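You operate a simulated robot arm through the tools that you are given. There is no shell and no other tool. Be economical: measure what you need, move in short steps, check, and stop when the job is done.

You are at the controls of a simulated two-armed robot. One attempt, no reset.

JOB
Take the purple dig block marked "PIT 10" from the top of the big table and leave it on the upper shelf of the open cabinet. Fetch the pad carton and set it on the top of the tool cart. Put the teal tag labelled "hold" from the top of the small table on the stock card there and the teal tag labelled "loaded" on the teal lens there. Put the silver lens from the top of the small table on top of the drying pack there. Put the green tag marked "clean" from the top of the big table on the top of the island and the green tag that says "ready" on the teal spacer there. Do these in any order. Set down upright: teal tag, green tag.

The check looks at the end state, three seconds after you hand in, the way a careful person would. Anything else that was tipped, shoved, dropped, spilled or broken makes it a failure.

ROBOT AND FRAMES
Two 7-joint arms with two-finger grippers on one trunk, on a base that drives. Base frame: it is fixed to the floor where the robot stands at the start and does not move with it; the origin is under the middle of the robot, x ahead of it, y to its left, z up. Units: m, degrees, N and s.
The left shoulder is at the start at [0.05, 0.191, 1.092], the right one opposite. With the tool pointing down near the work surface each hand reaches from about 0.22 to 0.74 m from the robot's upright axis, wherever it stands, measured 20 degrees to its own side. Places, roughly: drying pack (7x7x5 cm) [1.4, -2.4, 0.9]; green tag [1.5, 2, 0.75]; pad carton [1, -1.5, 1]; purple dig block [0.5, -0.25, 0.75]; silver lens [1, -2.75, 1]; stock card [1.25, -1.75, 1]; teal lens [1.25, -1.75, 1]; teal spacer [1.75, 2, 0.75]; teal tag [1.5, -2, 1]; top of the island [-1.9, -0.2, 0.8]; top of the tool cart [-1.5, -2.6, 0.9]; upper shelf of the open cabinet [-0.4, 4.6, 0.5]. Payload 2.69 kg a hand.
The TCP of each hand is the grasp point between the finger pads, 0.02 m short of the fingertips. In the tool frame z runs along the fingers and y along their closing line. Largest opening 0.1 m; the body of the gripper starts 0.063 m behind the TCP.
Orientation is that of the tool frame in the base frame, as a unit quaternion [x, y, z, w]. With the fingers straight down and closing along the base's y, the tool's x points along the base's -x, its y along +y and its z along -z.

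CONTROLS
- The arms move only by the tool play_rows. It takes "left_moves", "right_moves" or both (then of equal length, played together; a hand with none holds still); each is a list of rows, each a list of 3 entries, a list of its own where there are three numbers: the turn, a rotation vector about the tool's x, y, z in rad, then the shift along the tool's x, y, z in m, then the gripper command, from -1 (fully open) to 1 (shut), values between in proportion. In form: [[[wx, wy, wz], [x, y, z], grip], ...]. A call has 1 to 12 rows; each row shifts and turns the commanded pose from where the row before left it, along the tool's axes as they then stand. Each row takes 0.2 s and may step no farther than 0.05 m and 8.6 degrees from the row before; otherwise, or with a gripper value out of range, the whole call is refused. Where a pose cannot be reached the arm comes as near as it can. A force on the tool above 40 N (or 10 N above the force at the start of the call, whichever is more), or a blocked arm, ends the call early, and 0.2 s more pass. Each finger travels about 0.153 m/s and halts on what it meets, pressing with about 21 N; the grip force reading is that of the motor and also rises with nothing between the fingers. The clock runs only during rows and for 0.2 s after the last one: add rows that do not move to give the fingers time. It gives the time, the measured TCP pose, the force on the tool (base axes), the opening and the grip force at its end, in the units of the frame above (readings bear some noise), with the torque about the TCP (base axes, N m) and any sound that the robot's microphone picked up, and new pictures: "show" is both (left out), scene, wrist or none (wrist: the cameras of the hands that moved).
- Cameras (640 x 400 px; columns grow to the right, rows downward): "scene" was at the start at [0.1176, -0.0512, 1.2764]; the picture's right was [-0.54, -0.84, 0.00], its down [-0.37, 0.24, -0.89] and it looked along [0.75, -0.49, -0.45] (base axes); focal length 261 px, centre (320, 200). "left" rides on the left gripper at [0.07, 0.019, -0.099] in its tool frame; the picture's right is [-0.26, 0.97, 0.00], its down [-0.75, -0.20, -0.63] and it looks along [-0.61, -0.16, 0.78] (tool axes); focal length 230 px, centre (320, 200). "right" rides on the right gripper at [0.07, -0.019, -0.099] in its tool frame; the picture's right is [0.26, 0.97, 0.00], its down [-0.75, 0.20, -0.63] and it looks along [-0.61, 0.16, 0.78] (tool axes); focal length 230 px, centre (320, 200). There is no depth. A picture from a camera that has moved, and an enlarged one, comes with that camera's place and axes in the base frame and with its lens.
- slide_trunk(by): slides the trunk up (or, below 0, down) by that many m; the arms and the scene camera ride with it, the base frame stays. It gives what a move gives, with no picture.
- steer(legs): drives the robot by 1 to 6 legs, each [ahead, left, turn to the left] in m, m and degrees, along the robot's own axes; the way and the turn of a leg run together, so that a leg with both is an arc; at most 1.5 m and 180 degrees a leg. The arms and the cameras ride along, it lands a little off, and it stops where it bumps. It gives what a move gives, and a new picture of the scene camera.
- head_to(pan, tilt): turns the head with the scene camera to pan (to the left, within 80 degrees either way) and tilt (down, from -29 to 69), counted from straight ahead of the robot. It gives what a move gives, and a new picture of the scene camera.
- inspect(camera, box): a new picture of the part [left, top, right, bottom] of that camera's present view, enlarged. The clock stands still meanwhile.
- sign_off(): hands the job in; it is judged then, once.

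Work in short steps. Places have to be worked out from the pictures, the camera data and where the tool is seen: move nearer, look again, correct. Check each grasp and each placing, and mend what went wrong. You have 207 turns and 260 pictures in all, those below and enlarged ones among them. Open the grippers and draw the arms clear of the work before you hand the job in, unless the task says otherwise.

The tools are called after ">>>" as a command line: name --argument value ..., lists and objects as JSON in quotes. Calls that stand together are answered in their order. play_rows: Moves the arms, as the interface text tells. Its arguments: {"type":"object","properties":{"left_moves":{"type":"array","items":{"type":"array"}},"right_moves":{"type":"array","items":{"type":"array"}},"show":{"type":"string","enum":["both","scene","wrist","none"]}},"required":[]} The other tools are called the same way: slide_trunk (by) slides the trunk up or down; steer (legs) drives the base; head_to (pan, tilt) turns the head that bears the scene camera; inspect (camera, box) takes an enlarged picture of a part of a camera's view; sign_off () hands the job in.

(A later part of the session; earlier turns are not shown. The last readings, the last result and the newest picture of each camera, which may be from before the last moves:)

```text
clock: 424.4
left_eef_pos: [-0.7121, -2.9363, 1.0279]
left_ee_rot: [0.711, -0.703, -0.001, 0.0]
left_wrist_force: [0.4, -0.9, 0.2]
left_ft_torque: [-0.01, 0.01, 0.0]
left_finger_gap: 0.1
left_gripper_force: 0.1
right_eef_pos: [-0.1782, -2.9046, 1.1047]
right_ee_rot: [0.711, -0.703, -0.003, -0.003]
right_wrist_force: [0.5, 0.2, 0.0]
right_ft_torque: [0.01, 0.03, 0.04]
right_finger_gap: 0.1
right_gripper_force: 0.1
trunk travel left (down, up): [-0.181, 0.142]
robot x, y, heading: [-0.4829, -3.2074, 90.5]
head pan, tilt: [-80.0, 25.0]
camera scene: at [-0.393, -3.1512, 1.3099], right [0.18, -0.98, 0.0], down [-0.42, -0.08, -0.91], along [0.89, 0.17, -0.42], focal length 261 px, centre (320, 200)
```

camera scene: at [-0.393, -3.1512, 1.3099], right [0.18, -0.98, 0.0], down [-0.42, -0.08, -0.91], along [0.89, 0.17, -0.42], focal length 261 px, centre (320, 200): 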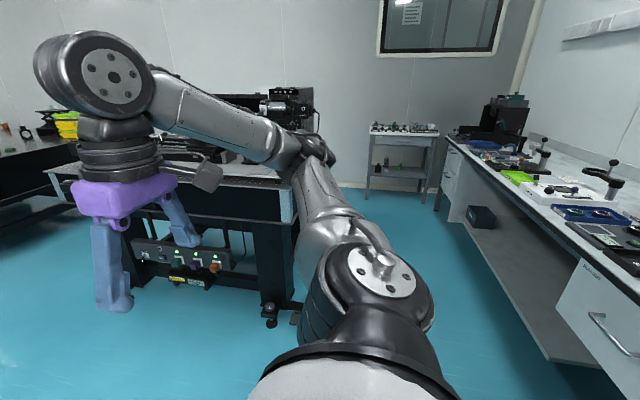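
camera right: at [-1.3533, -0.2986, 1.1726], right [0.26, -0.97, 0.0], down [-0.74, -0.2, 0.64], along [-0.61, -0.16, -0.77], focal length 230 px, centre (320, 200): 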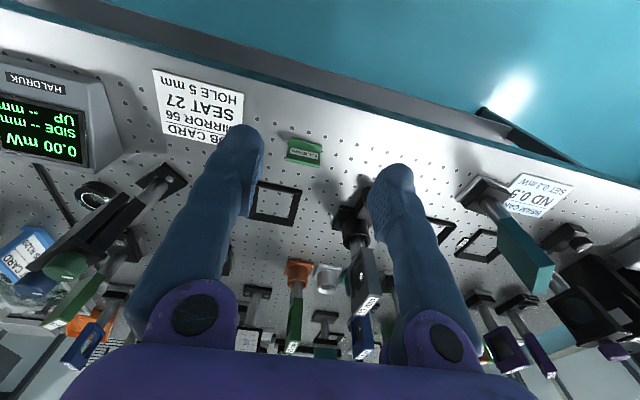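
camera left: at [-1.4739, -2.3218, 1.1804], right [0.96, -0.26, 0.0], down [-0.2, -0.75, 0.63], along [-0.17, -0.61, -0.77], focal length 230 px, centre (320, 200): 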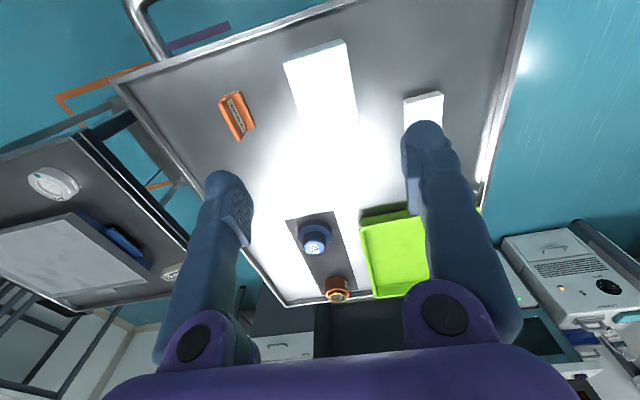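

The corridor between the table's south edge (y ≈ -2.85) and the counter (y ≈ -4.0) is wide enough. I'll slide east to face the lens.

>>> steer --legs '[[0, 0, -0.5], [-0.08, 0, 0], [0, -1.0, 0], [0, -0.6, 0]]'

>>> head_to --pan 5 --tilt 40

```text
clock: 439.7
left_eef_pos: [0.8817, -3.0201, 1.0283]
left_ee_rot: [-0.704, 0.71, 0.001, 0.001]
left_wrist_force: [-0.3, 0.4, -0.9]
left_ft_torque: [0.0, 0.01, 0.01]
left_finger_gap: 0.1
left_gripper_force: 0.1
right_eef_pos: [1.4197, -2.9977, 1.105]
right_ee_rot: [-0.704, 0.71, 0.003, 0.003]
right_wrist_force: [-0.5, 0.0, 0.1]
right_ft_torque: [0.0, 0.0, -0.01]
right_finger_gap: 0.0999
right_gripper_force: 0.1
trunk travel left (down, up): [-0.181, 0.142]
robot x, y, heading: [1.1047, -3.2971, 89.5]
head pan, tilt: [-80.0, 25.0]
camera scene: at [1.198, -3.2411, 1.3099], right [0.17, -0.99, 0.0], down [-0.42, -0.07, -0.91], along [0.89, 0.15, -0.42], focal length 261 px, centre (320, 200)
```

scene: 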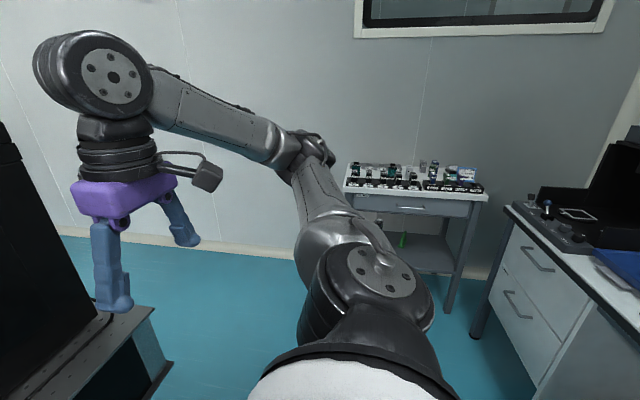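

```text
clock: 441.3
left_eef_pos: [0.8818, -3.0203, 1.0282]
left_ee_rot: [-0.704, 0.71, 0.0, 0.001]
left_wrist_force: [-0.9, -0.3, 0.3]
left_ft_torque: [0.01, -0.04, 0.0]
left_finger_gap: 0.1001
left_gripper_force: 0.1
right_eef_pos: [1.4194, -2.9977, 1.1043]
right_ee_rot: [-0.704, 0.71, 0.003, 0.003]
right_wrist_force: [0.1, 0.2, 0.2]
right_ft_torque: [0.04, -0.02, 0.01]
right_finger_gap: 0.1
right_gripper_force: 0.1
trunk travel left (down, up): [-0.181, 0.142]
robot x, y, heading: [1.1062, -3.2927, 89.8]
head pan, tilt: [5.0, 40.0]
camera scene: at [1.1004, -3.1716, 1.2865], right [1.0, 0.08, 0.0], down [0.05, -0.64, -0.77], along [-0.06, 0.76, -0.64], focal length 261 px, centre (320, 200)
```

scene: 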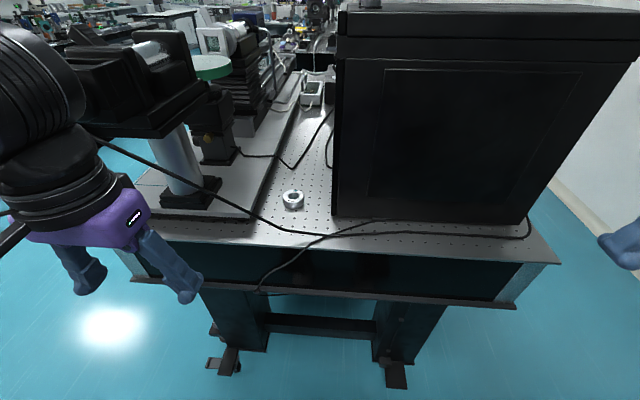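

The lens is at about (1.002, -2.717), with the PC tower starting at x ≈ 1.09 on its right and a cable just in front. I'm approaching with the left hand from above.

>>> play_rows --left_moves '[[[0, 0, 0], [0, 0, -0.04], -0.5], [[0, 0, 0], [-0.03, -0.02, -0.02], -0.5], [[0, 0, 0], [-0.035, -0.02, 0], -0.5], [[0, 0, 0], [-0.035, -0.02, 0], -0.5], [[0, 0, 0], [-0.035, -0.02, 0], -0.5], [[0, 0, 0], [-0.035, -0.02, 0], -0.5], [[0, 0, 0], [-0.035, -0.02, 0], -0.5], [[0, 0, 0], [-0.035, 0, 0.01], -0.5], [[0, 0, 0], [-0.035, 0, 0.02], -0.5], [[0, 0, 0], [0, 0, 0], -0.5]]' --show "both"

```text
clock: 443.7
left_eef_pos: [0.9883, -2.7909, 1.1099]
left_ee_rot: [0.711, -0.701, -0.03, -0.041]
left_wrist_force: [-1.3, 0.9, 0.1]
left_ft_torque: [-0.07, 0.01, 0.02]
left_finger_gap: 0.0752
left_gripper_force: 0.0
right_eef_pos: [1.4128, -3.0364, 1.1143]
right_ee_rot: [0.712, -0.702, -0.017, -0.017]
right_wrist_force: [-0.5, 0.1, -0.2]
right_ft_torque: [0.03, -0.02, 0.0]
right_finger_gap: 0.0998
right_gripper_force: 0.0
trunk travel left (down, up): [-0.181, 0.142]
robot x, y, heading: [1.109, -3.3065, 90.9]
head pan, tilt: [5.0, 40.0]
stopped in row 10 (left hand): the arm was blocked; the commanded pose is now the measured one
camera scene: at [1.0984, -3.2249, 1.2888], right [0.99, 0.1, 0.0], down [0.06, -0.61, -0.79], along [-0.08, 0.79, -0.61], focal length 261 px, centre (320, 200)
camera left: at [0.9693, -2.8692, 1.2015], right [-0.97, 0.24, 0.01], down [0.18, 0.69, 0.71], along [0.17, 0.69, -0.71], focal length 230 px, centre (320, 200)
```

scene: 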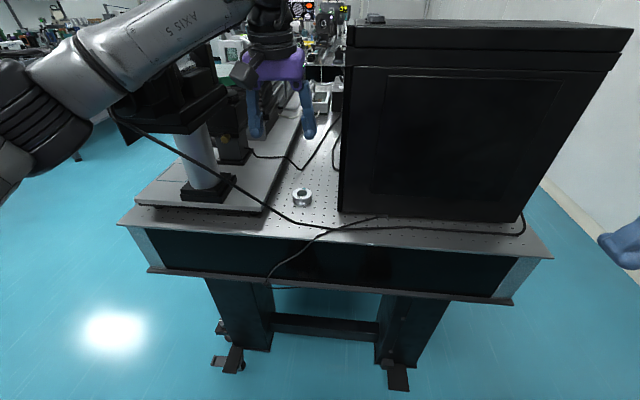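
left: 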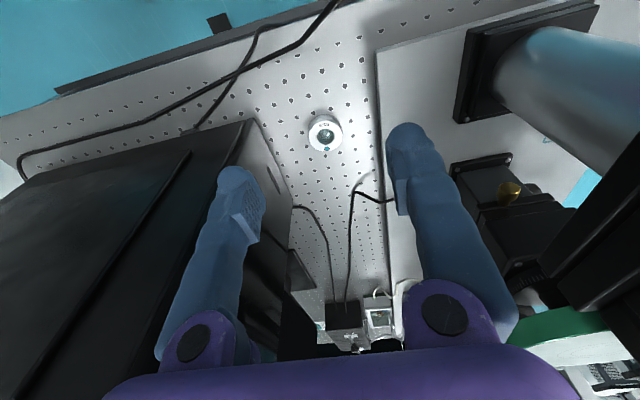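

The left forearm met the stage equipment on the left. I'm backing the hand off at once, the way it came.

>>> play_rows --left_moves '[[[0, 0, 0], [0.03, 0, -0.01], -0.5], [[0, 0, 0], [0.035, 0.005, 0], -0.5], [[0, 0, 0], [0.035, 0.01, 0], -0.5], [[0, 0, 0], [0.035, 0.02, 0], -0.5], [[0, 0, 0], [0.035, 0.02, 0], -0.5], [[0, 0, 0], [0.035, 0.02, 0], -0.5], [[0, 0, 0], [0, 0, 0], -0.5]]' --show "scene"

```text
clock: 445.3
left_eef_pos: [0.9205, -2.9579, 1.0805]
left_ee_rot: [0.711, -0.703, -0.011, -0.017]
left_wrist_force: [-0.5, 0.3, 0.8]
left_ft_torque: [-0.06, 0.0, 0.0]
left_finger_gap: 0.075
left_gripper_force: 0.2
right_eef_pos: [1.4156, -3.0018, 1.1043]
right_ee_rot: [0.708, -0.706, -0.003, -0.003]
right_wrist_force: [0.1, -0.4, -0.4]
right_ft_torque: [0.0, -0.03, -0.02]
right_finger_gap: 0.0999
right_gripper_force: 0.0
trunk travel left (down, up): [-0.181, 0.142]
robot x, y, heading: [1.1068, -3.3051, 90.2]
head pan, tilt: [5.0, 40.0]
camera scene: at [1.0992, -3.1796, 1.2865], right [1.0, 0.09, 0.0], down [0.06, -0.64, -0.77], along [-0.07, 0.76, -0.64], focal length 261 px, centre (320, 200)
```

scene: 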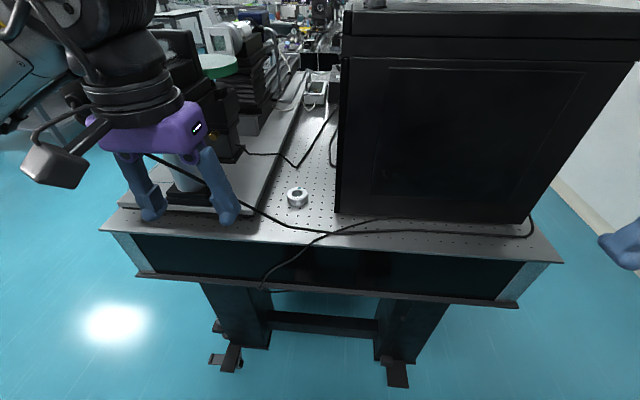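

I'll use the right arm instead, since its elbow stays in front of the PC tower. First I'll reposition further left and back, and check the equipment wasn't disturbed.

>>> steer --legs '[[-0.08, 0, 0], [0, 0.24, 0]]'

>>> head_to --pan 0 --tilt 32

```text
clock: 448.6
left_eef_pos: [0.6821, -3.0378, 1.0803]
left_ee_rot: [0.711, -0.703, -0.011, -0.019]
left_wrist_force: [0.1, -0.2, 0.7]
left_ft_torque: [0.01, -0.02, 0.03]
left_finger_gap: 0.0749
left_gripper_force: 0.0
right_eef_pos: [1.1769, -3.0811, 1.1045]
right_ee_rot: [0.709, -0.705, -0.003, -0.004]
right_wrist_force: [-0.3, 0.3, -0.6]
right_ft_torque: [-0.03, -0.02, 0.0]
right_finger_gap: 0.1002
right_gripper_force: 0.1
trunk travel left (down, up): [-0.181, 0.142]
robot x, y, heading: [0.8687, -3.3802, 90.3]
head pan, tilt: [5.0, 40.0]
camera scene: at [0.8605, -3.2598, 1.2865], right [1.0, 0.09, 0.0], down [0.06, -0.64, -0.77], along [-0.07, 0.76, -0.64], focal length 261 px, centre (320, 200)
```

scene: 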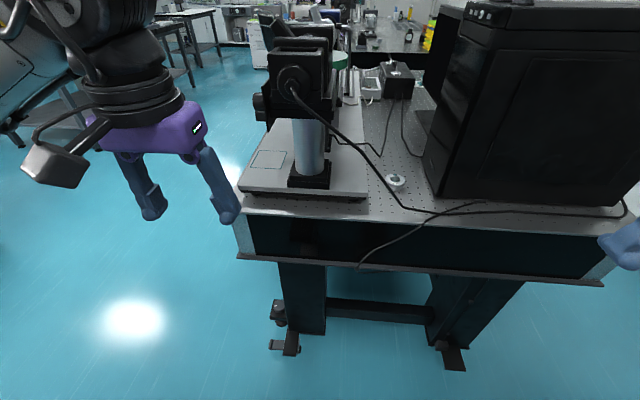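

```text
clock: 449.3
left_eef_pos: [0.6824, -3.0371, 1.0802]
left_ee_rot: [0.711, -0.703, -0.011, -0.019]
left_wrist_force: [-0.3, 0.9, 0.5]
left_ft_torque: [-0.02, 0.0, 0.02]
left_finger_gap: 0.0749
left_gripper_force: 0.1
right_eef_pos: [1.1758, -3.0816, 1.1043]
right_ee_rot: [0.709, -0.705, -0.003, -0.003]
right_wrist_force: [0.1, 0.6, 0.2]
right_ft_torque: [-0.02, -0.03, 0.03]
right_finger_gap: 0.1003
right_gripper_force: 0.1
trunk travel left (down, up): [-0.181, 0.142]
robot x, y, heading: [0.869, -3.3847, 90.1]
head pan, tilt: [0.0, 32.0]
camera scene: at [0.8681, -3.2548, 1.2987], right [1.0, 0.01, 0.0], down [0.0, -0.53, -0.85], along [0.0, 0.85, -0.53], focal length 261 px, centre (320, 200)
```

scene: 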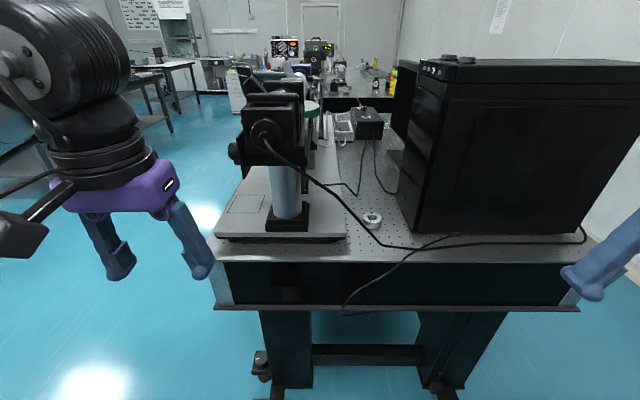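

The equipment looks undisturbed. The lens is at (0.999, -2.707). I'm bringing the right hand across first, then forward in stages.

>>> play_rows --right_moves '[[[0, 0, 0], [0, 0.035, 0], -0.4], [[0, 0, 0], [0, 0.035, 0], -0.4], [[0, 0, 0], [0, 0.035, 0], -0.4], [[0, 0, 0], [0, 0.035, 0], -0.4], [[0, 0, 0], [0, 0.035, 0], -0.4], [[0, 0, 0], [-0.04, 0, 0], -0.4], [[0, 0, 0], [-0.04, 0, 0], -0.4], [[0, 0, 0], [-0.04, 0, 0], -0.4], [[0, 0, 0], [-0.04, 0, 0], -0.4], [[0, 0, 0], [0, 0, 0], -0.4]]' --show "both"

```text
clock: 451.5
left_eef_pos: [0.6829, -3.0382, 1.0809]
left_ee_rot: [0.71, -0.704, -0.012, -0.019]
left_wrist_force: [0.6, -0.2, -0.7]
left_ft_torque: [-0.01, 0.01, 0.0]
left_finger_gap: 0.0751
left_gripper_force: 0.0
right_eef_pos: [1.0, -2.9208, 1.105]
right_ee_rot: [0.709, -0.705, -0.002, -0.004]
right_wrist_force: [0.4, 0.1, 0.2]
right_ft_torque: [0.02, -0.02, 0.05]
right_finger_gap: 0.0698
right_gripper_force: 0.1
trunk travel left (down, up): [-0.181, 0.142]
robot x, y, heading: [0.8696, -3.3826, 90.2]
head pan, tilt: [0.0, 32.0]
camera scene: at [0.8683, -3.2551, 1.2988], right [1.0, 0.01, 0.0], down [0.0, -0.53, -0.85], along [0.0, 0.85, -0.53], focal length 261 px, centre (320, 200)
camera right: at [1.0166, -2.9924, 1.2022], right [-0.96, -0.26, 0.0], down [-0.2, 0.74, 0.64], along [-0.16, 0.61, -0.77], focal length 230 px, centre (320, 200)
```

scene: 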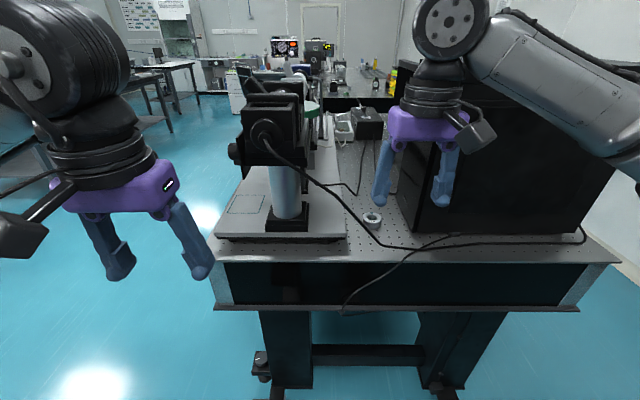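
right: 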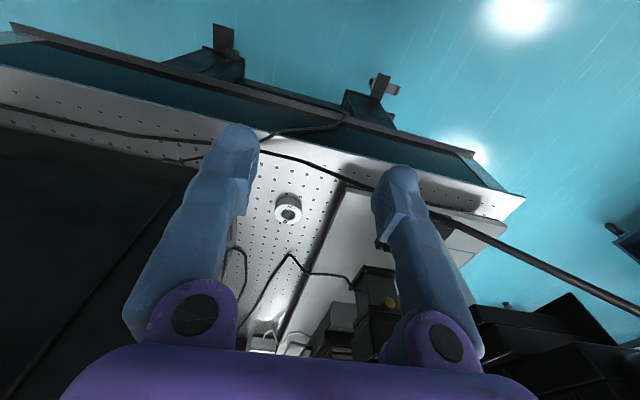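

The lens reads as (1.002, -2.716) from the wrist view too. I'll advance in steps while watching the forearm near the tower.

>>> play_rows --right_moves '[[[0, 0, 0], [-0.03, 0, 0.005], -0.4], [[0, 0, 0], [-0.03, 0, 0.005], -0.4], [[0, 0, 0], [-0.03, 0, 0.01], -0.4], [[0, 0, 0], [-0.03, 0, 0.01], -0.4], [[0, 0, 0], [0, 0, 0.02], -0.4], [[0, 0, 0], [0, 0, 0], -0.4]]' --show "both"

```text
clock: 452.9
left_eef_pos: [0.6832, -3.0373, 1.0813]
left_ee_rot: [0.711, -0.703, -0.011, -0.02]
left_wrist_force: [-0.5, 0.5, -1.2]
left_ft_torque: [0.01, 0.02, -0.02]
left_finger_gap: 0.075
left_gripper_force: 0.1
right_eef_pos: [1.0001, -2.8021, 1.0561]
right_ee_rot: [0.709, -0.705, -0.002, -0.004]
right_wrist_force: [0.1, -0.2, 0.2]
right_ft_torque: [0.0, 0.01, 0.02]
right_finger_gap: 0.07
right_gripper_force: 0.0
trunk travel left (down, up): [-0.181, 0.142]
robot x, y, heading: [0.8672, -3.383, 90.4]
head pan, tilt: [0.0, 32.0]
camera scene: at [0.868, -3.2549, 1.2988], right [1.0, 0.01, 0.0], down [0.0, -0.53, -0.85], along [0.0, 0.85, -0.53], focal length 261 px, centre (320, 200)
camera right: at [1.0175, -2.8734, 1.1538], right [-0.96, -0.26, 0.0], down [-0.2, 0.74, 0.64], along [-0.17, 0.61, -0.77], focal length 230 px, centre (320, 200)
```

scene: 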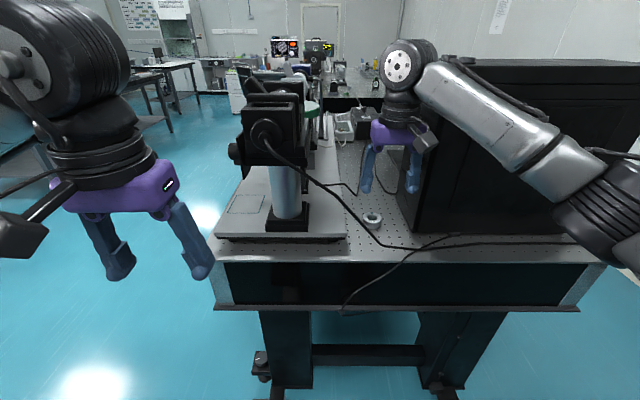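
right: 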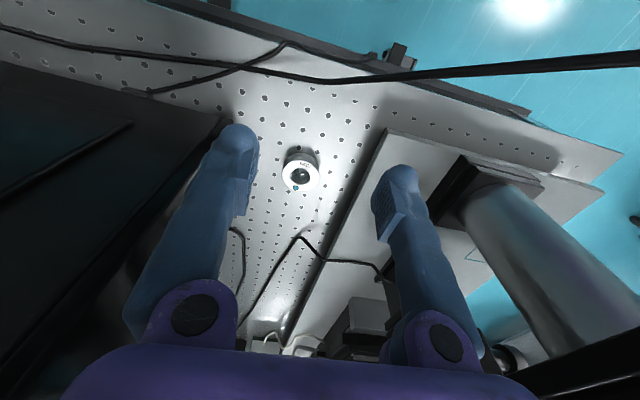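

The forearm would come too close to the tower's corner from this stance. I'll retract, shift the robot further left so the arm comes in straighter, and try again.

>>> play_rows --right_moves '[[[0, 0, 0], [0.03, 0, -0.02], -0.4], [[0, 0, 0], [0.03, 0, -0.01], -0.4], [[0, 0, 0], [0.03, 0, -0.01], -0.4], [[0, 0, 0], [0.03, 0, -0.005], -0.4], [[0, 0, 0], [0, 0, 0], -0.4]]' --show "none"

>>> steer --legs '[[-0.03, 0, 0], [0, 0.15, -0.3]]'

>>> play_rows --right_moves '[[[0, 0, 0], [0, -0.04, 0], -0.4], [[0, 0, 0], [-0.02, -0.04, 0], -0.4], [[0, 0, 0], [-0.03, -0.035, 0], -0.4], [[0, 0, 0], [-0.04, -0.025, 0], -0.4], [[0, 0, 0], [-0.03, -0.01, 0], -0.4], [[0, 0, 0], [-0.02, 0, 0.01], -0.4], [[0, 0, 0], [0, 0, 0], -0.4]]' --show "both"

```text
clock: 454.1
left_eef_pos: [0.6808, -3.0374, 1.0792]
left_ee_rot: [0.711, -0.703, -0.012, -0.019]
left_wrist_force: [-0.2, -0.2, 0.3]
left_ft_torque: [-0.01, -0.03, -0.04]
left_finger_gap: 0.0752
left_gripper_force: 0.1
right_eef_pos: [1.0, -2.9225, 1.1002]
right_ee_rot: [0.709, -0.705, -0.002, -0.003]
right_wrist_force: [-0.1, 0.2, 0.1]
right_ft_torque: [0.0, 0.02, -0.01]
right_finger_gap: 0.0701
right_gripper_force: 0.2
trunk travel left (down, up): [-0.181, 0.142]
robot x, y, heading: [0.8674, -3.383, 90.2]
head pan, tilt: [0.0, 32.0]
```

```text
clock: 456.5
left_eef_pos: [0.5358, -3.0683, 1.0805]
left_ee_rot: [0.708, -0.706, -0.01, -0.02]
left_wrist_force: [-0.2, 0.1, 1.5]
left_ft_torque: [-0.02, -0.06, 0.04]
left_finger_gap: 0.0752
left_gripper_force: 0.1
right_eef_pos: [0.8526, -2.9556, 1.0997]
right_ee_rot: [-0.706, 0.708, 0.003, 0.003]
right_wrist_force: [0.2, 0.5, 0.0]
right_ft_torque: [0.0, -0.03, 0.04]
right_finger_gap: 0.0698
right_gripper_force: 0.1
trunk travel left (down, up): [-0.181, 0.142]
robot x, y, heading: [0.72, -3.4175, 90.1]
head pan, tilt: [0.0, 32.0]
camera scene: at [0.7186, -3.2853, 1.2987], right [1.0, 0.0, 0.0], down [0.0, -0.53, -0.85], along [0.0, 0.85, -0.53], focal length 261 px, centre (320, 200)
```

scene: 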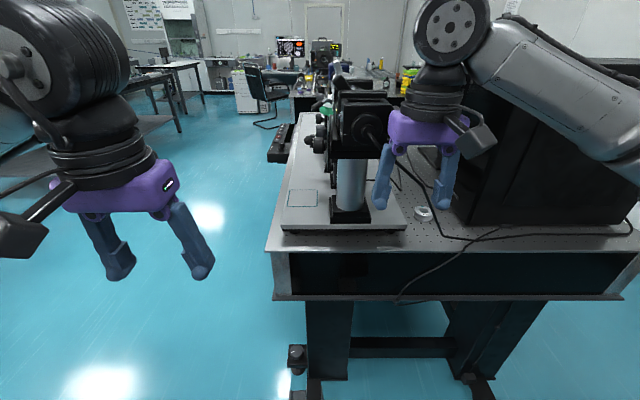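

```text
clock: 458.1
left_eef_pos: [0.5347, -3.0669, 1.08]
left_ee_rot: [0.708, -0.706, -0.011, -0.019]
left_wrist_force: [0.4, 0.2, 0.5]
left_ft_torque: [0.01, -0.02, 0.0]
left_finger_gap: 0.0749
left_gripper_force: 0.0
right_eef_pos: [1.0035, -2.8151, 1.0929]
right_ee_rot: [-0.707, 0.707, 0.003, 0.003]
right_wrist_force: [0.4, 0.5, -0.6]
right_ft_torque: [0.01, -0.02, 0.01]
right_finger_gap: 0.0701
right_gripper_force: 0.1
trunk travel left (down, up): [-0.181, 0.142]
robot x, y, heading: [0.718, -3.4114, 89.9]
head pan, tilt: [0.0, 32.0]
camera scene: at [0.719, -3.2856, 1.2988], right [1.0, 0.0, 0.0], down [0.0, -0.53, -0.85], along [0.0, 0.85, -0.53], focal length 261 px, centre (320, 200)
camera right: at [1.0212, -2.8877, 1.1895], right [-0.97, -0.26, 0.0], down [-0.2, 0.75, 0.64], along [-0.16, 0.62, -0.77], focal length 230 px, centre (320, 200)
```

scene: 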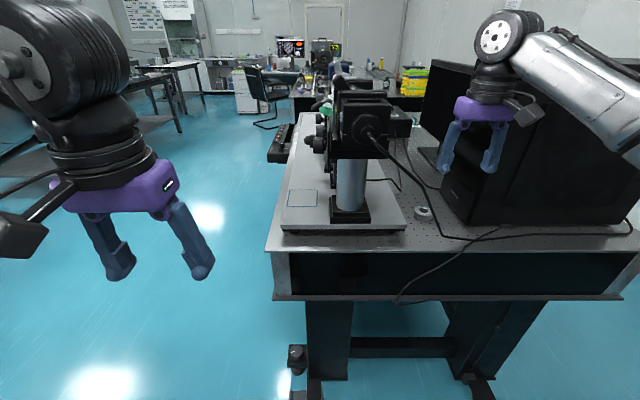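
right: 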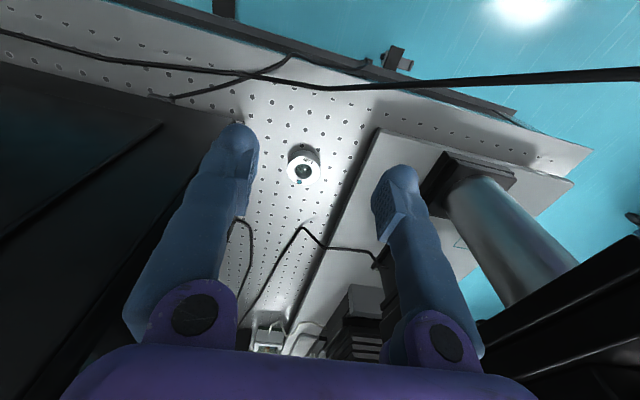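

Better, but the margin to the tower corner is thin. I'll retract once more and shift further left and slightly forward, so the forearm comes in along y.

>>> play_rows --right_moves '[[[0, 0, 0], [0.04, 0, -0.005], -0.4], [[0, 0, 0], [0.04, 0, 0], -0.4], [[0, 0, 0], [0.04, 0, 0], -0.4], [[0, 0, 0], [0.04, 0, 0], -0.4], [[0, 0, 0], [0.04, 0, 0], -0.4]]' --show "none"

>>> steer --legs '[[0, 0.13, 0], [0.09, 0, 0]]'

>>> play_rows --right_moves '[[[0, 0, 0], [0.02, -0.04, 0], -0.4], [[0, 0, 0], [0, -0.04, 0], -0.4], [[0, 0, 0], [-0.01, -0.04, 0], -0.4], [[0, 0, 0], [-0.03, -0.015, 0], -0.4], [[0, 0, 0], [-0.04, 0, 0], -0.4], [[0, 0, 0], [-0.03, 0, 0], -0.4], [[0, 0, 0], [0, 0, 0], -0.4]]' --show "both"

```text
clock: 459.3
left_eef_pos: [0.5346, -3.0678, 1.081]
left_ee_rot: [0.708, -0.706, -0.012, -0.02]
left_wrist_force: [0.4, 0.4, 0.0]
left_ft_torque: [0.01, 0.01, 0.0]
left_finger_gap: 0.075
left_gripper_force: 0.0
right_eef_pos: [1.0019, -3.0173, 1.0954]
right_ee_rot: [-0.707, 0.708, 0.003, 0.003]
right_wrist_force: [-0.2, -0.4, -1.1]
right_ft_torque: [-0.01, 0.01, 0.0]
right_finger_gap: 0.07
right_gripper_force: 0.1
trunk travel left (down, up): [-0.181, 0.142]
robot x, y, heading: [0.7188, -3.4132, 90.0]
head pan, tilt: [0.0, 32.0]
```

```text
clock: 461.8
left_eef_pos: [0.4058, -2.9788, 1.0806]
left_ee_rot: [0.71, -0.704, -0.011, -0.019]
left_wrist_force: [0.4, 0.3, 0.6]
left_ft_torque: [-0.04, -0.03, 0.05]
left_finger_gap: 0.075
left_gripper_force: 0.0
right_eef_pos: [0.8724, -2.9251, 1.0956]
right_ee_rot: [0.708, -0.706, -0.002, -0.003]
right_wrist_force: [0.6, 0.0, 0.5]
right_ft_torque: [-0.03, 0.03, -0.02]
right_finger_gap: 0.0701
right_gripper_force: 0.0
trunk travel left (down, up): [-0.181, 0.142]
robot x, y, heading: [0.5926, -3.3233, 90.3]
head pan, tilt: [0.0, 32.0]
camera scene: at [0.5899, -3.1956, 1.2986], right [1.0, 0.0, 0.0], down [0.0, -0.53, -0.85], along [0.0, 0.85, -0.53], focal length 261 px, centre (320, 200)
```

scene: 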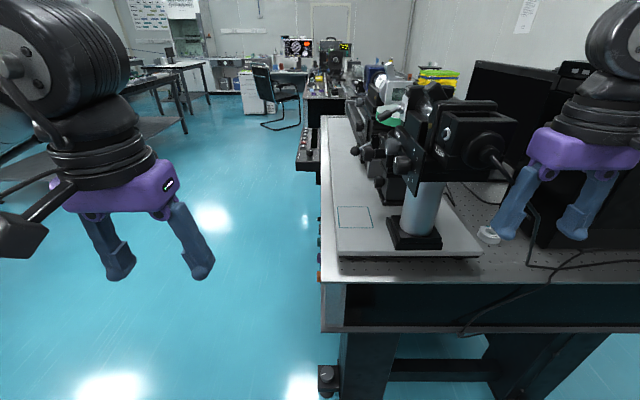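

```text
clock: 463.4
left_eef_pos: [0.4061, -2.9792, 1.0804]
left_ee_rot: [0.709, -0.705, -0.011, -0.019]
left_wrist_force: [-0.7, -0.4, 1.3]
left_ft_torque: [0.0, 0.0, 0.04]
left_finger_gap: 0.0748
left_gripper_force: 0.1
right_eef_pos: [1.0068, -2.835, 1.0994]
right_ee_rot: [0.708, -0.706, -0.003, -0.004]
right_wrist_force: [0.1, -0.1, -0.5]
right_ft_torque: [0.01, 0.02, 0.01]
right_finger_gap: 0.0702
right_gripper_force: 0.1
trunk travel left (down, up): [-0.181, 0.142]
robot x, y, heading: [0.5894, -3.3229, 90.2]
head pan, tilt: [0.0, 32.0]
camera scene: at [0.59, -3.1968, 1.2988], right [1.0, 0.0, 0.0], down [0.0, -0.53, -0.85], along [0.0, 0.85, -0.53], focal length 261 px, centre (320, 200)
camera right: at [1.0236, -2.9062, 1.1958], right [-0.97, -0.26, 0.0], down [-0.2, 0.74, 0.64], along [-0.16, 0.61, -0.77], focal length 230 px, centre (320, 200)
```

scene: 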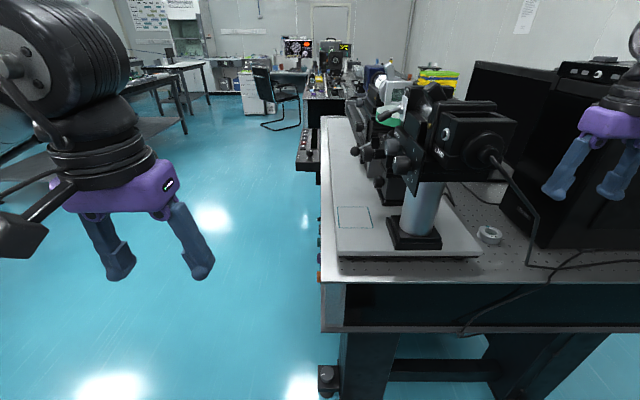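
right: 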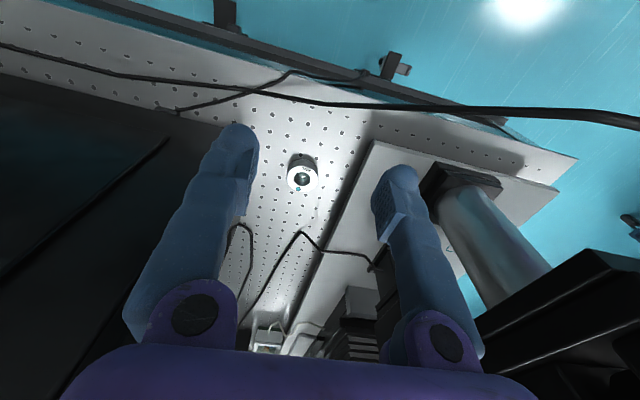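

A cable loops in the air in front of the lens, but it should pass below and left of the hand. I'll look right to check the forearm's clearance from the tower.

>>> head_to --pan -35 --tilt 25

```text
clock: 464.4
left_eef_pos: [0.4053, -2.978, 1.0813]
left_ee_rot: [0.708, -0.705, -0.012, -0.019]
left_wrist_force: [0.6, -0.3, -0.8]
left_ft_torque: [-0.01, -0.02, 0.01]
left_finger_gap: 0.075
left_gripper_force: 0.2
right_eef_pos: [1.0053, -2.8343, 1.0988]
right_ee_rot: [0.708, -0.706, -0.003, -0.004]
right_wrist_force: [-0.5, -1.2, -0.2]
right_ft_torque: [0.04, 0.02, 0.02]
right_finger_gap: 0.0698
right_gripper_force: 0.1
trunk travel left (down, up): [-0.181, 0.142]
robot x, y, heading: [0.5887, -3.3277, 90.3]
head pan, tilt: [-35.0, 25.0]
camera scene: at [0.6426, -3.2105, 1.3098], right [0.82, -0.57, 0.0], down [-0.24, -0.35, -0.91], along [0.52, 0.74, -0.42], focal length 261 px, centre (320, 200)
```

scene: 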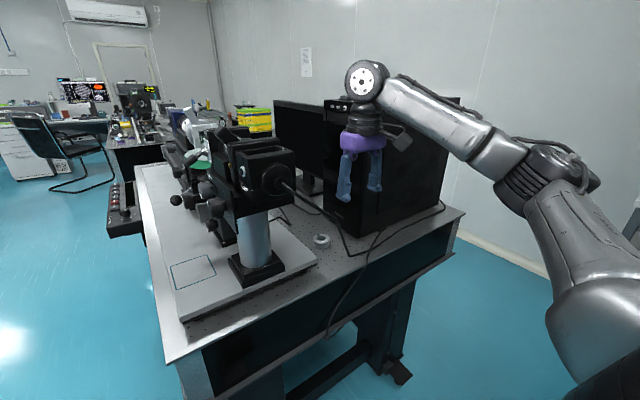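

>>> inspect --camera "scene" --box '[260, 80, 460, 280]'

```text
2.00 times, centred on (360, 180) of scene
camera zoom: at [0.6426, -3.2105, 1.3098], right [0.82, -0.57, 0.0], down [-0.24, -0.35, -0.91], along [0.52, 0.74, -0.42], focal length 522 px, centre (240, 240)
```

zoom: 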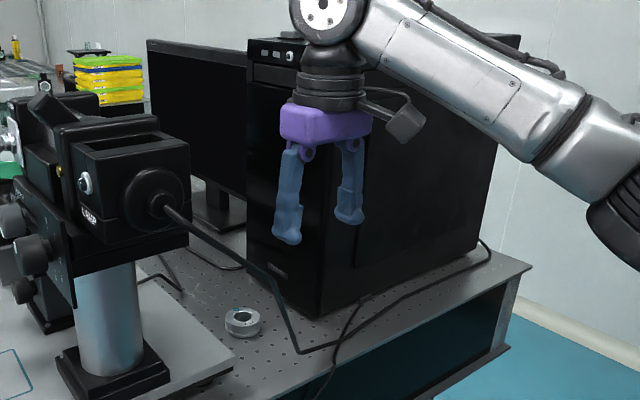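

This shows the tower's near corner at about (1.115, -2.741), so there's more room than I feared. I'm advancing above the lens.

>>> play_rows --right_moves '[[[0, 0, 0], [-0.03, 0.002, 0], -0.4], [[0, 0, 0], [-0.03, 0.002, 0], -0.4], [[0, 0, 0], [-0.03, 0.002, 0], -0.4], [[0, 0, 0], [-0.025, 0, 0.02], -0.4], [[0, 0, 0], [0, 0, 0.03], -0.4], [[0, 0, 0], [0, 0, 0], -0.4]]' --show "both"

```text
clock: 465.8
left_eef_pos: [0.4045, -2.9777, 1.0808]
left_ee_rot: [0.709, -0.705, -0.012, -0.02]
left_wrist_force: [-0.6, 0.4, 0.7]
left_ft_torque: [-0.02, 0.0, 0.0]
left_finger_gap: 0.0751
left_gripper_force: 0.0
right_eef_pos: [1.0005, -2.7198, 1.0464]
right_ee_rot: [0.708, -0.706, -0.003, -0.004]
right_wrist_force: [0.1, -0.4, 0.4]
right_ft_torque: [0.01, 0.02, 0.02]
right_finger_gap: 0.0698
right_gripper_force: 0.1
trunk travel left (down, up): [-0.181, 0.142]
robot x, y, heading: [0.5906, -3.3267, 90.0]
head pan, tilt: [-35.0, 25.0]
camera scene: at [0.6424, -3.2106, 1.3099], right [0.82, -0.57, 0.0], down [-0.24, -0.35, -0.91], along [0.52, 0.74, -0.42], focal length 261 px, centre (320, 200)
camera right: at [1.0179, -2.7916, 1.1431], right [-0.97, -0.26, 0.0], down [-0.2, 0.74, 0.64], along [-0.16, 0.61, -0.77], focal length 230 px, centre (320, 200)
```

scene: 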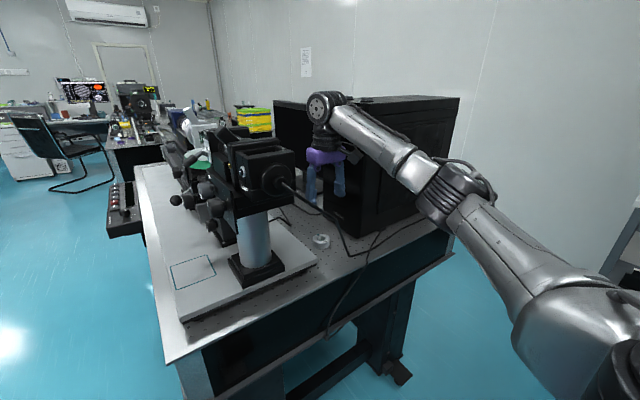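
right: 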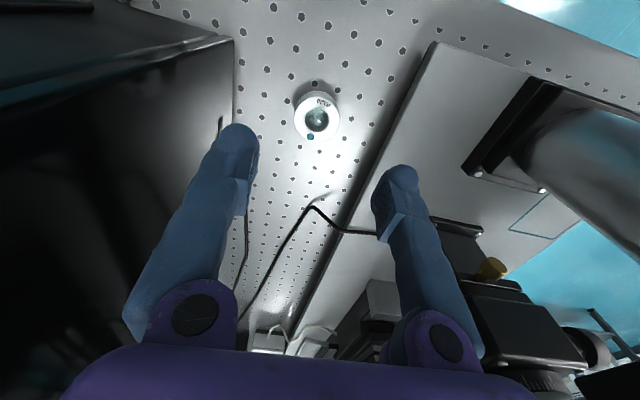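

The lens is at (1.0006, -2.711). I'll make a small forward correction and descend.

>>> play_rows --right_moves '[[[0, 0, 0], [-0.008, 0, 0.02], -0.4], [[0, 0, 0], [0, 0, 0.03], -0.4], [[0, 0, 0], [0, 0, 0.03], -0.4], [[0, 0, 0], [0, 0, 0.02], -0.4], [[0, 0, 0], [0, 0, 0], -0.4]]' --show "both"

```text
clock: 467.0
left_eef_pos: [0.4052, -2.9791, 1.081]
left_ee_rot: [0.709, -0.705, -0.012, -0.019]
left_wrist_force: [-0.2, 0.5, 0.0]
left_ft_torque: [-0.01, 0.03, 0.01]
left_finger_gap: 0.0751
left_gripper_force: 0.0
right_eef_pos: [0.9999, -2.7115, 0.948]
right_ee_rot: [0.707, -0.707, -0.004, -0.004]
right_wrist_force: [0.6, -0.6, 0.4]
right_ft_torque: [0.01, -0.01, -0.01]
right_finger_gap: 0.0698
right_gripper_force: 0.1
trunk travel left (down, up): [-0.181, 0.142]
robot x, y, heading: [0.5906, -3.3265, 90.3]
head pan, tilt: [-35.0, 25.0]
camera scene: at [0.6426, -3.2106, 1.3099], right [0.82, -0.57, 0.0], down [-0.24, -0.35, -0.91], along [0.52, 0.74, -0.42], focal length 261 px, centre (320, 200)
camera right: at [1.0167, -2.7826, 1.0463], right [-0.97, -0.26, 0.0], down [-0.2, 0.74, 0.64], along [-0.16, 0.62, -0.77], focal length 230 px, centre (320, 200)
```

scene: 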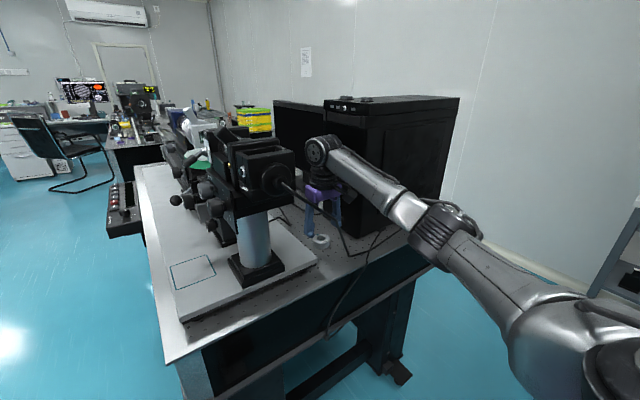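
right: 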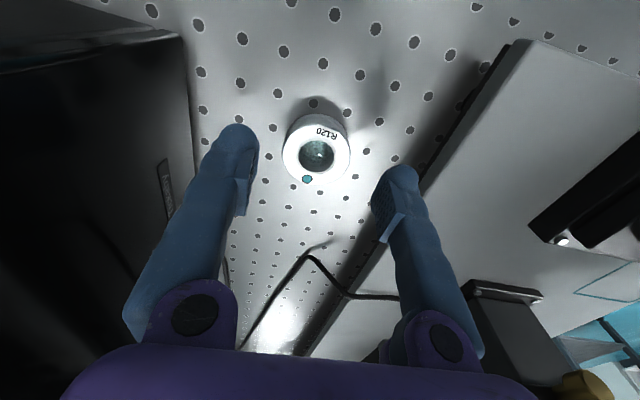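

Well centred. Descend to the lens, check, and close.

>>> play_rows --right_moves '[[[0, 0, 0], [0, 0.001, 0.02], -0.4], [[0, 0, 0], [0, 0, 0.015], -0.4], [[0, 0, 0], [0, 0, 0.009], -0.4], [[0, 0, 0], [0, 0, 0], -0.4]]' --show "wrist"

```text
clock: 468.0
left_eef_pos: [0.4054, -2.9786, 1.0789]
left_ee_rot: [0.709, -0.705, -0.011, -0.019]
left_wrist_force: [1.4, -0.4, 0.9]
left_ft_torque: [0.0, 0.03, -0.01]
left_finger_gap: 0.0752
left_gripper_force: 0.2
right_eef_pos: [0.9988, -2.7097, 0.9033]
right_ee_rot: [0.708, -0.706, -0.002, -0.002]
right_wrist_force: [0.5, 0.7, -0.2]
right_ft_torque: [-0.01, 0.02, 0.01]
right_finger_gap: 0.0701
right_gripper_force: 0.1
trunk travel left (down, up): [-0.181, 0.142]
robot x, y, heading: [0.5912, -3.3243, 90.2]
head pan, tilt: [-35.0, 25.0]
camera right: at [1.0164, -2.7809, 1.0006], right [-0.97, -0.26, 0.0], down [-0.2, 0.75, 0.64], along [-0.16, 0.61, -0.77], focal length 230 px, centre (320, 200)
```

right: 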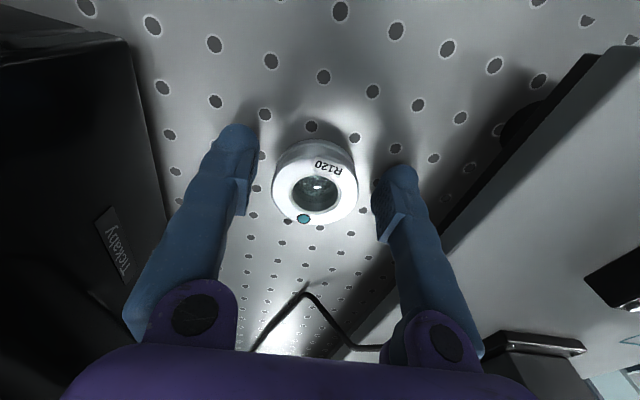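

Close and lift straight up.

>>> play_rows --right_moves '[[[0, 0, 0], [0, 0, 0], 0.3], [[0, 0, 0], [0, 0, 0], 1], [[0, 0, 0], [0, 0, 0], 1], [[0, 0, 0], [0, 0, 0], 1], [[0, 0, 0], [0, 0, -0.02], 1], [[0, 0, 0], [0, 0, -0.03], 1], [[0, 0, 0], [0, 0, -0.04], 1], [[0, 0, 0], [0, 0, -0.04], 1], [[0, 0, 0], [0, 0, -0.04], 1], [[0, 0, 0], [0, 0, -0.025], 1], [[0, 0, 0], [0, 0, 0], 1]]' --show "wrist"

```text
clock: 470.4
left_eef_pos: [0.4052, -2.9789, 1.0812]
left_ee_rot: [0.709, -0.704, -0.012, -0.02]
left_wrist_force: [0.1, 0.4, 0.5]
left_ft_torque: [0.01, 0.01, -0.03]
left_finger_gap: 0.075
left_gripper_force: 0.1
right_eef_pos: [0.9997, -2.7118, 1.1003]
right_ee_rot: [0.708, -0.706, -0.003, -0.002]
right_wrist_force: [0.3, 0.5, -1.4]
right_ft_torque: [-0.02, -0.01, 0.0]
right_finger_gap: 0.0482
right_gripper_force: 21.0
trunk travel left (down, up): [-0.181, 0.142]
robot x, y, heading: [0.59, -3.3283, 89.9]
head pan, tilt: [-35.0, 25.0]
camera right: at [1.0175, -2.7835, 1.1961], right [-0.97, -0.26, 0.0], down [-0.2, 0.75, 0.64], along [-0.16, 0.61, -0.77], focal length 230 px, centre (320, 200)
```

right: 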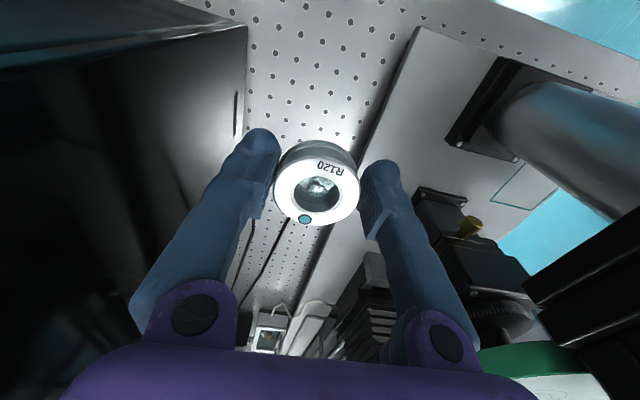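

The lens is held at 48 mm. I'll withdraw along the same path and tuck the hand.

>>> play_rows --right_moves '[[[0, 0, 0], [0.03, 0, 0], 1], [[0, 0, 0], [0.03, 0, 0], 1], [[0, 0, 0], [0.03, 0, 0], 1], [[0, 0, 0], [0.04, 0, 0], 1], [[0, 0, 0], [0.04, 0, 0], 1], [[0, 0, 0], [0.04, 0, 0], 1], [[0, 0, 0], [0.04, 0, 0], 1], [[0, 0, 0], [0.03, 0.02, 0], 1], [[0, 0, 0], [0, 0.03, 0], 1]]' --show "none"

>>> steer --legs '[[0, -1.0, 0], [0, -0.45, 0]]'

>>> head_to --pan -50 --tilt 25

```text
clock: 472.4
left_eef_pos: [0.4051, -2.9781, 1.0801]
left_ee_rot: [0.709, -0.705, -0.012, -0.019]
left_wrist_force: [-0.2, 0.6, -0.7]
left_ft_torque: [0.02, -0.01, 0.02]
left_finger_gap: 0.075
left_gripper_force: 0.1
right_eef_pos: [0.9501, -2.9949, 1.0942]
right_ee_rot: [0.707, -0.707, -0.002, -0.003]
right_wrist_force: [-0.7, -0.1, 0.0]
right_ft_torque: [-0.02, 0.0, 0.0]
right_finger_gap: 0.0479
right_gripper_force: 20.8
trunk travel left (down, up): [-0.181, 0.142]
robot x, y, heading: [0.5922, -3.3259, 89.9]
head pan, tilt: [-35.0, 25.0]
```

```text
clock: 485.6
left_eef_pos: [1.859, -2.9708, 1.0801]
left_ee_rot: [0.707, -0.707, -0.011, -0.019]
left_wrist_force: [-0.8, -0.4, -0.3]
left_ft_torque: [0.0, -0.04, 0.0]
left_finger_gap: 0.075
left_gripper_force: 0.0
right_eef_pos: [2.4043, -2.9895, 1.0947]
right_ee_rot: [-0.706, 0.708, 0.004, 0.003]
right_wrist_force: [0.5, -0.5, -0.3]
right_ft_torque: [-0.02, 0.0, -0.01]
right_finger_gap: 0.0477
right_gripper_force: 21.2
trunk travel left (down, up): [-0.181, 0.142]
robot x, y, heading: [2.0414, -3.3159, 89.9]
head pan, tilt: [-35.0, 25.0]
camera scene: at [2.0954, -3.203, 1.3098], right [0.82, -0.58, 0.0], down [-0.24, -0.35, -0.91], along [0.52, 0.74, -0.42], focal length 261 px, centre (320, 200)
```

scene: 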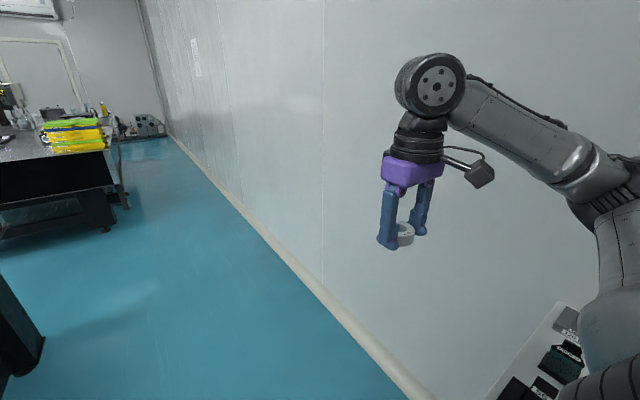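

```text
clock: 486.4
left_eef_pos: [1.8583, -2.9709, 1.0803]
left_ee_rot: [0.708, -0.706, -0.01, -0.02]
left_wrist_force: [-0.5, 0.5, 0.4]
left_ft_torque: [-0.05, -0.04, 0.01]
left_finger_gap: 0.075
left_gripper_force: 0.1
right_eef_pos: [2.403, -2.9885, 1.0961]
right_ee_rot: [-0.707, 0.707, 0.003, 0.003]
right_wrist_force: [-0.7, 0.2, -0.1]
right_ft_torque: [0.0, 0.01, -0.01]
right_finger_gap: 0.0479
right_gripper_force: 20.7
trunk travel left (down, up): [-0.181, 0.142]
robot x, y, heading: [2.0391, -3.3165, 89.8]
head pan, tilt: [-50.0, 25.0]
camera scene: at [2.1128, -3.2192, 1.3099], right [0.64, -0.77, 0.0], down [-0.32, -0.27, -0.91], along [0.69, 0.58, -0.42], focal length 261 px, centre (320, 200)
```

scene: 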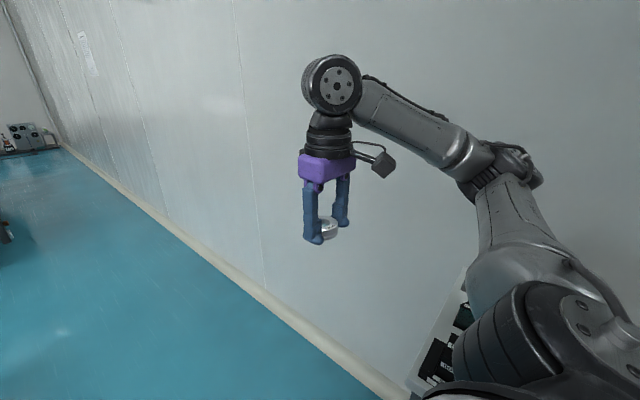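

Turning left 90° here swings both arms through free space. Then I'll slide north in front of the drying pack.

>>> steer --legs '[[0, 0, 90], [0, -0.6, 0]]'

>>> head_to --pan -10 --tilt 42

```text
clock: 496.0
left_eef_pos: [1.6968, -2.8909, 1.0794]
left_ee_rot: [1.0, 0.001, -0.022, -0.005]
left_wrist_force: [-0.2, -0.4, 0.0]
left_ft_torque: [0.0, 0.02, -0.02]
left_finger_gap: 0.0752
left_gripper_force: 0.1
right_eef_pos: [1.7163, -2.3462, 1.0961]
right_ee_rot: [1.0, -0.002, -0.005, -0.001]
right_wrist_force: [0.3, 0.3, -0.9]
right_ft_torque: [0.01, 0.0, 0.0]
right_finger_gap: 0.0479
right_gripper_force: 20.5
trunk travel left (down, up): [-0.181, 0.142]
robot x, y, heading: [2.044, -2.7089, 179.5]
head pan, tilt: [-50.0, 25.0]
camera scene: at [1.9457, -2.6383, 1.3098], right [0.77, 0.64, 0.0], down [0.27, -0.32, -0.91], along [-0.58, 0.7, -0.42], focal length 261 px, centre (320, 200)
```

scene: 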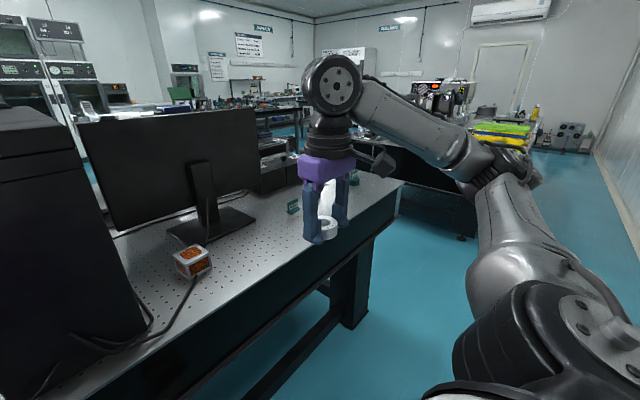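

```text
clock: 497.1
left_eef_pos: [1.6966, -2.8896, 1.0802]
left_ee_rot: [1.0, 0.001, -0.022, -0.006]
left_wrist_force: [0.5, -0.9, -0.3]
left_ft_torque: [-0.01, -0.03, -0.01]
left_finger_gap: 0.0751
left_gripper_force: 0.0
right_eef_pos: [1.7169, -2.3452, 1.0947]
right_ee_rot: [1.0, -0.001, -0.005, 0.0]
right_wrist_force: [0.8, -0.1, -0.5]
right_ft_torque: [-0.04, -0.03, -0.02]
right_finger_gap: 0.0479
right_gripper_force: 21.2
trunk travel left (down, up): [-0.181, 0.142]
robot x, y, heading: [2.0418, -2.7067, 179.9]
head pan, tilt: [-10.0, 42.0]
camera scene: at [1.9224, -2.6943, 1.2836], right [0.18, 0.98, 0.0], down [0.66, -0.12, -0.74], along [-0.73, 0.13, -0.67], focal length 261 px, centre (320, 200)
```

scene: 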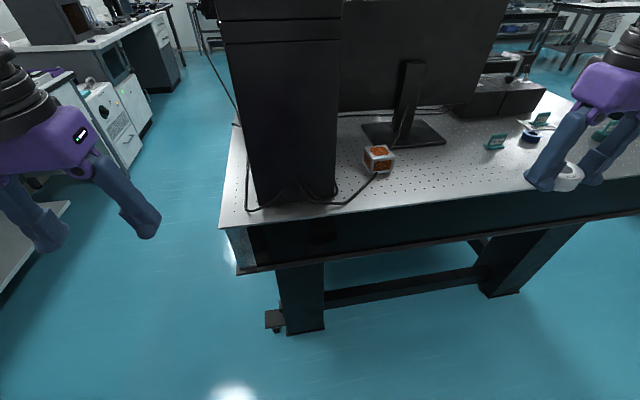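

>>> steer --legs '[[0, -0.09, 0], [0.08, 0, 0]]'

>>> inspect --camera "scene" --box '[310, 110, 438, 210]'

```text
clock: 499.2
left_eef_pos: [1.6161, -2.8014, 1.0798]
left_ee_rot: [1.0, 0.0, -0.022, -0.006]
left_wrist_force: [-0.6, -0.3, 0.7]
left_ft_torque: [0.01, -0.01, 0.0]
left_finger_gap: 0.0749
left_gripper_force: 0.1
right_eef_pos: [1.6359, -2.2554, 1.0938]
right_ee_rot: [1.0, -0.002, -0.004, 0.0]
right_wrist_force: [0.0, 0.2, -1.1]
right_ft_torque: [0.02, -0.05, 0.03]
right_finger_gap: 0.0478
right_gripper_force: 21.1
trunk travel left (down, up): [-0.181, 0.142]
robot x, y, heading: [1.9619, -2.6187, 179.7]
head pan, tilt: [-10.0, 42.0]
camera scene: at [1.8414, -2.6053, 1.2835], right [0.18, 0.98, 0.0], down [0.66, -0.12, -0.74], along [-0.73, 0.13, -0.67], focal length 261 px, centre (320, 200)
```

scene: 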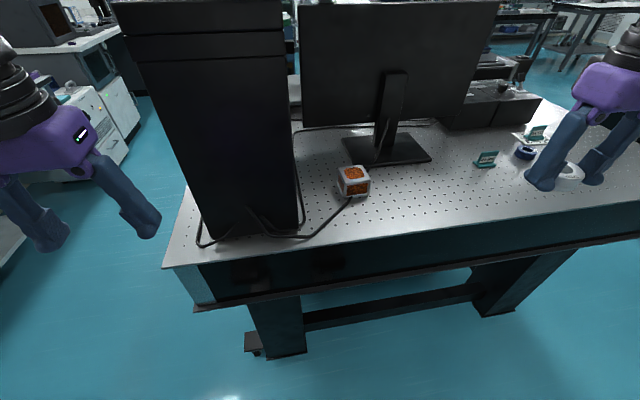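

```text
4.00 times, centred on (374, 160) of scene
camera zoom: at [1.8414, -2.6053, 1.2835], right [0.18, 0.98, 0.0], down [0.66, -0.12, -0.74], along [-0.73, 0.13, -0.67], focal length 1044 px, centre (104, 360)
```

zoom: 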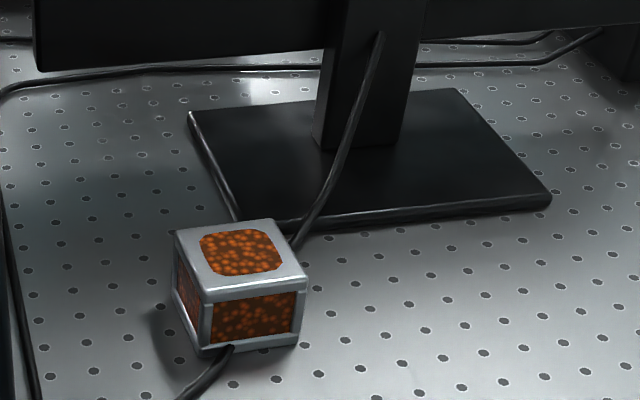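

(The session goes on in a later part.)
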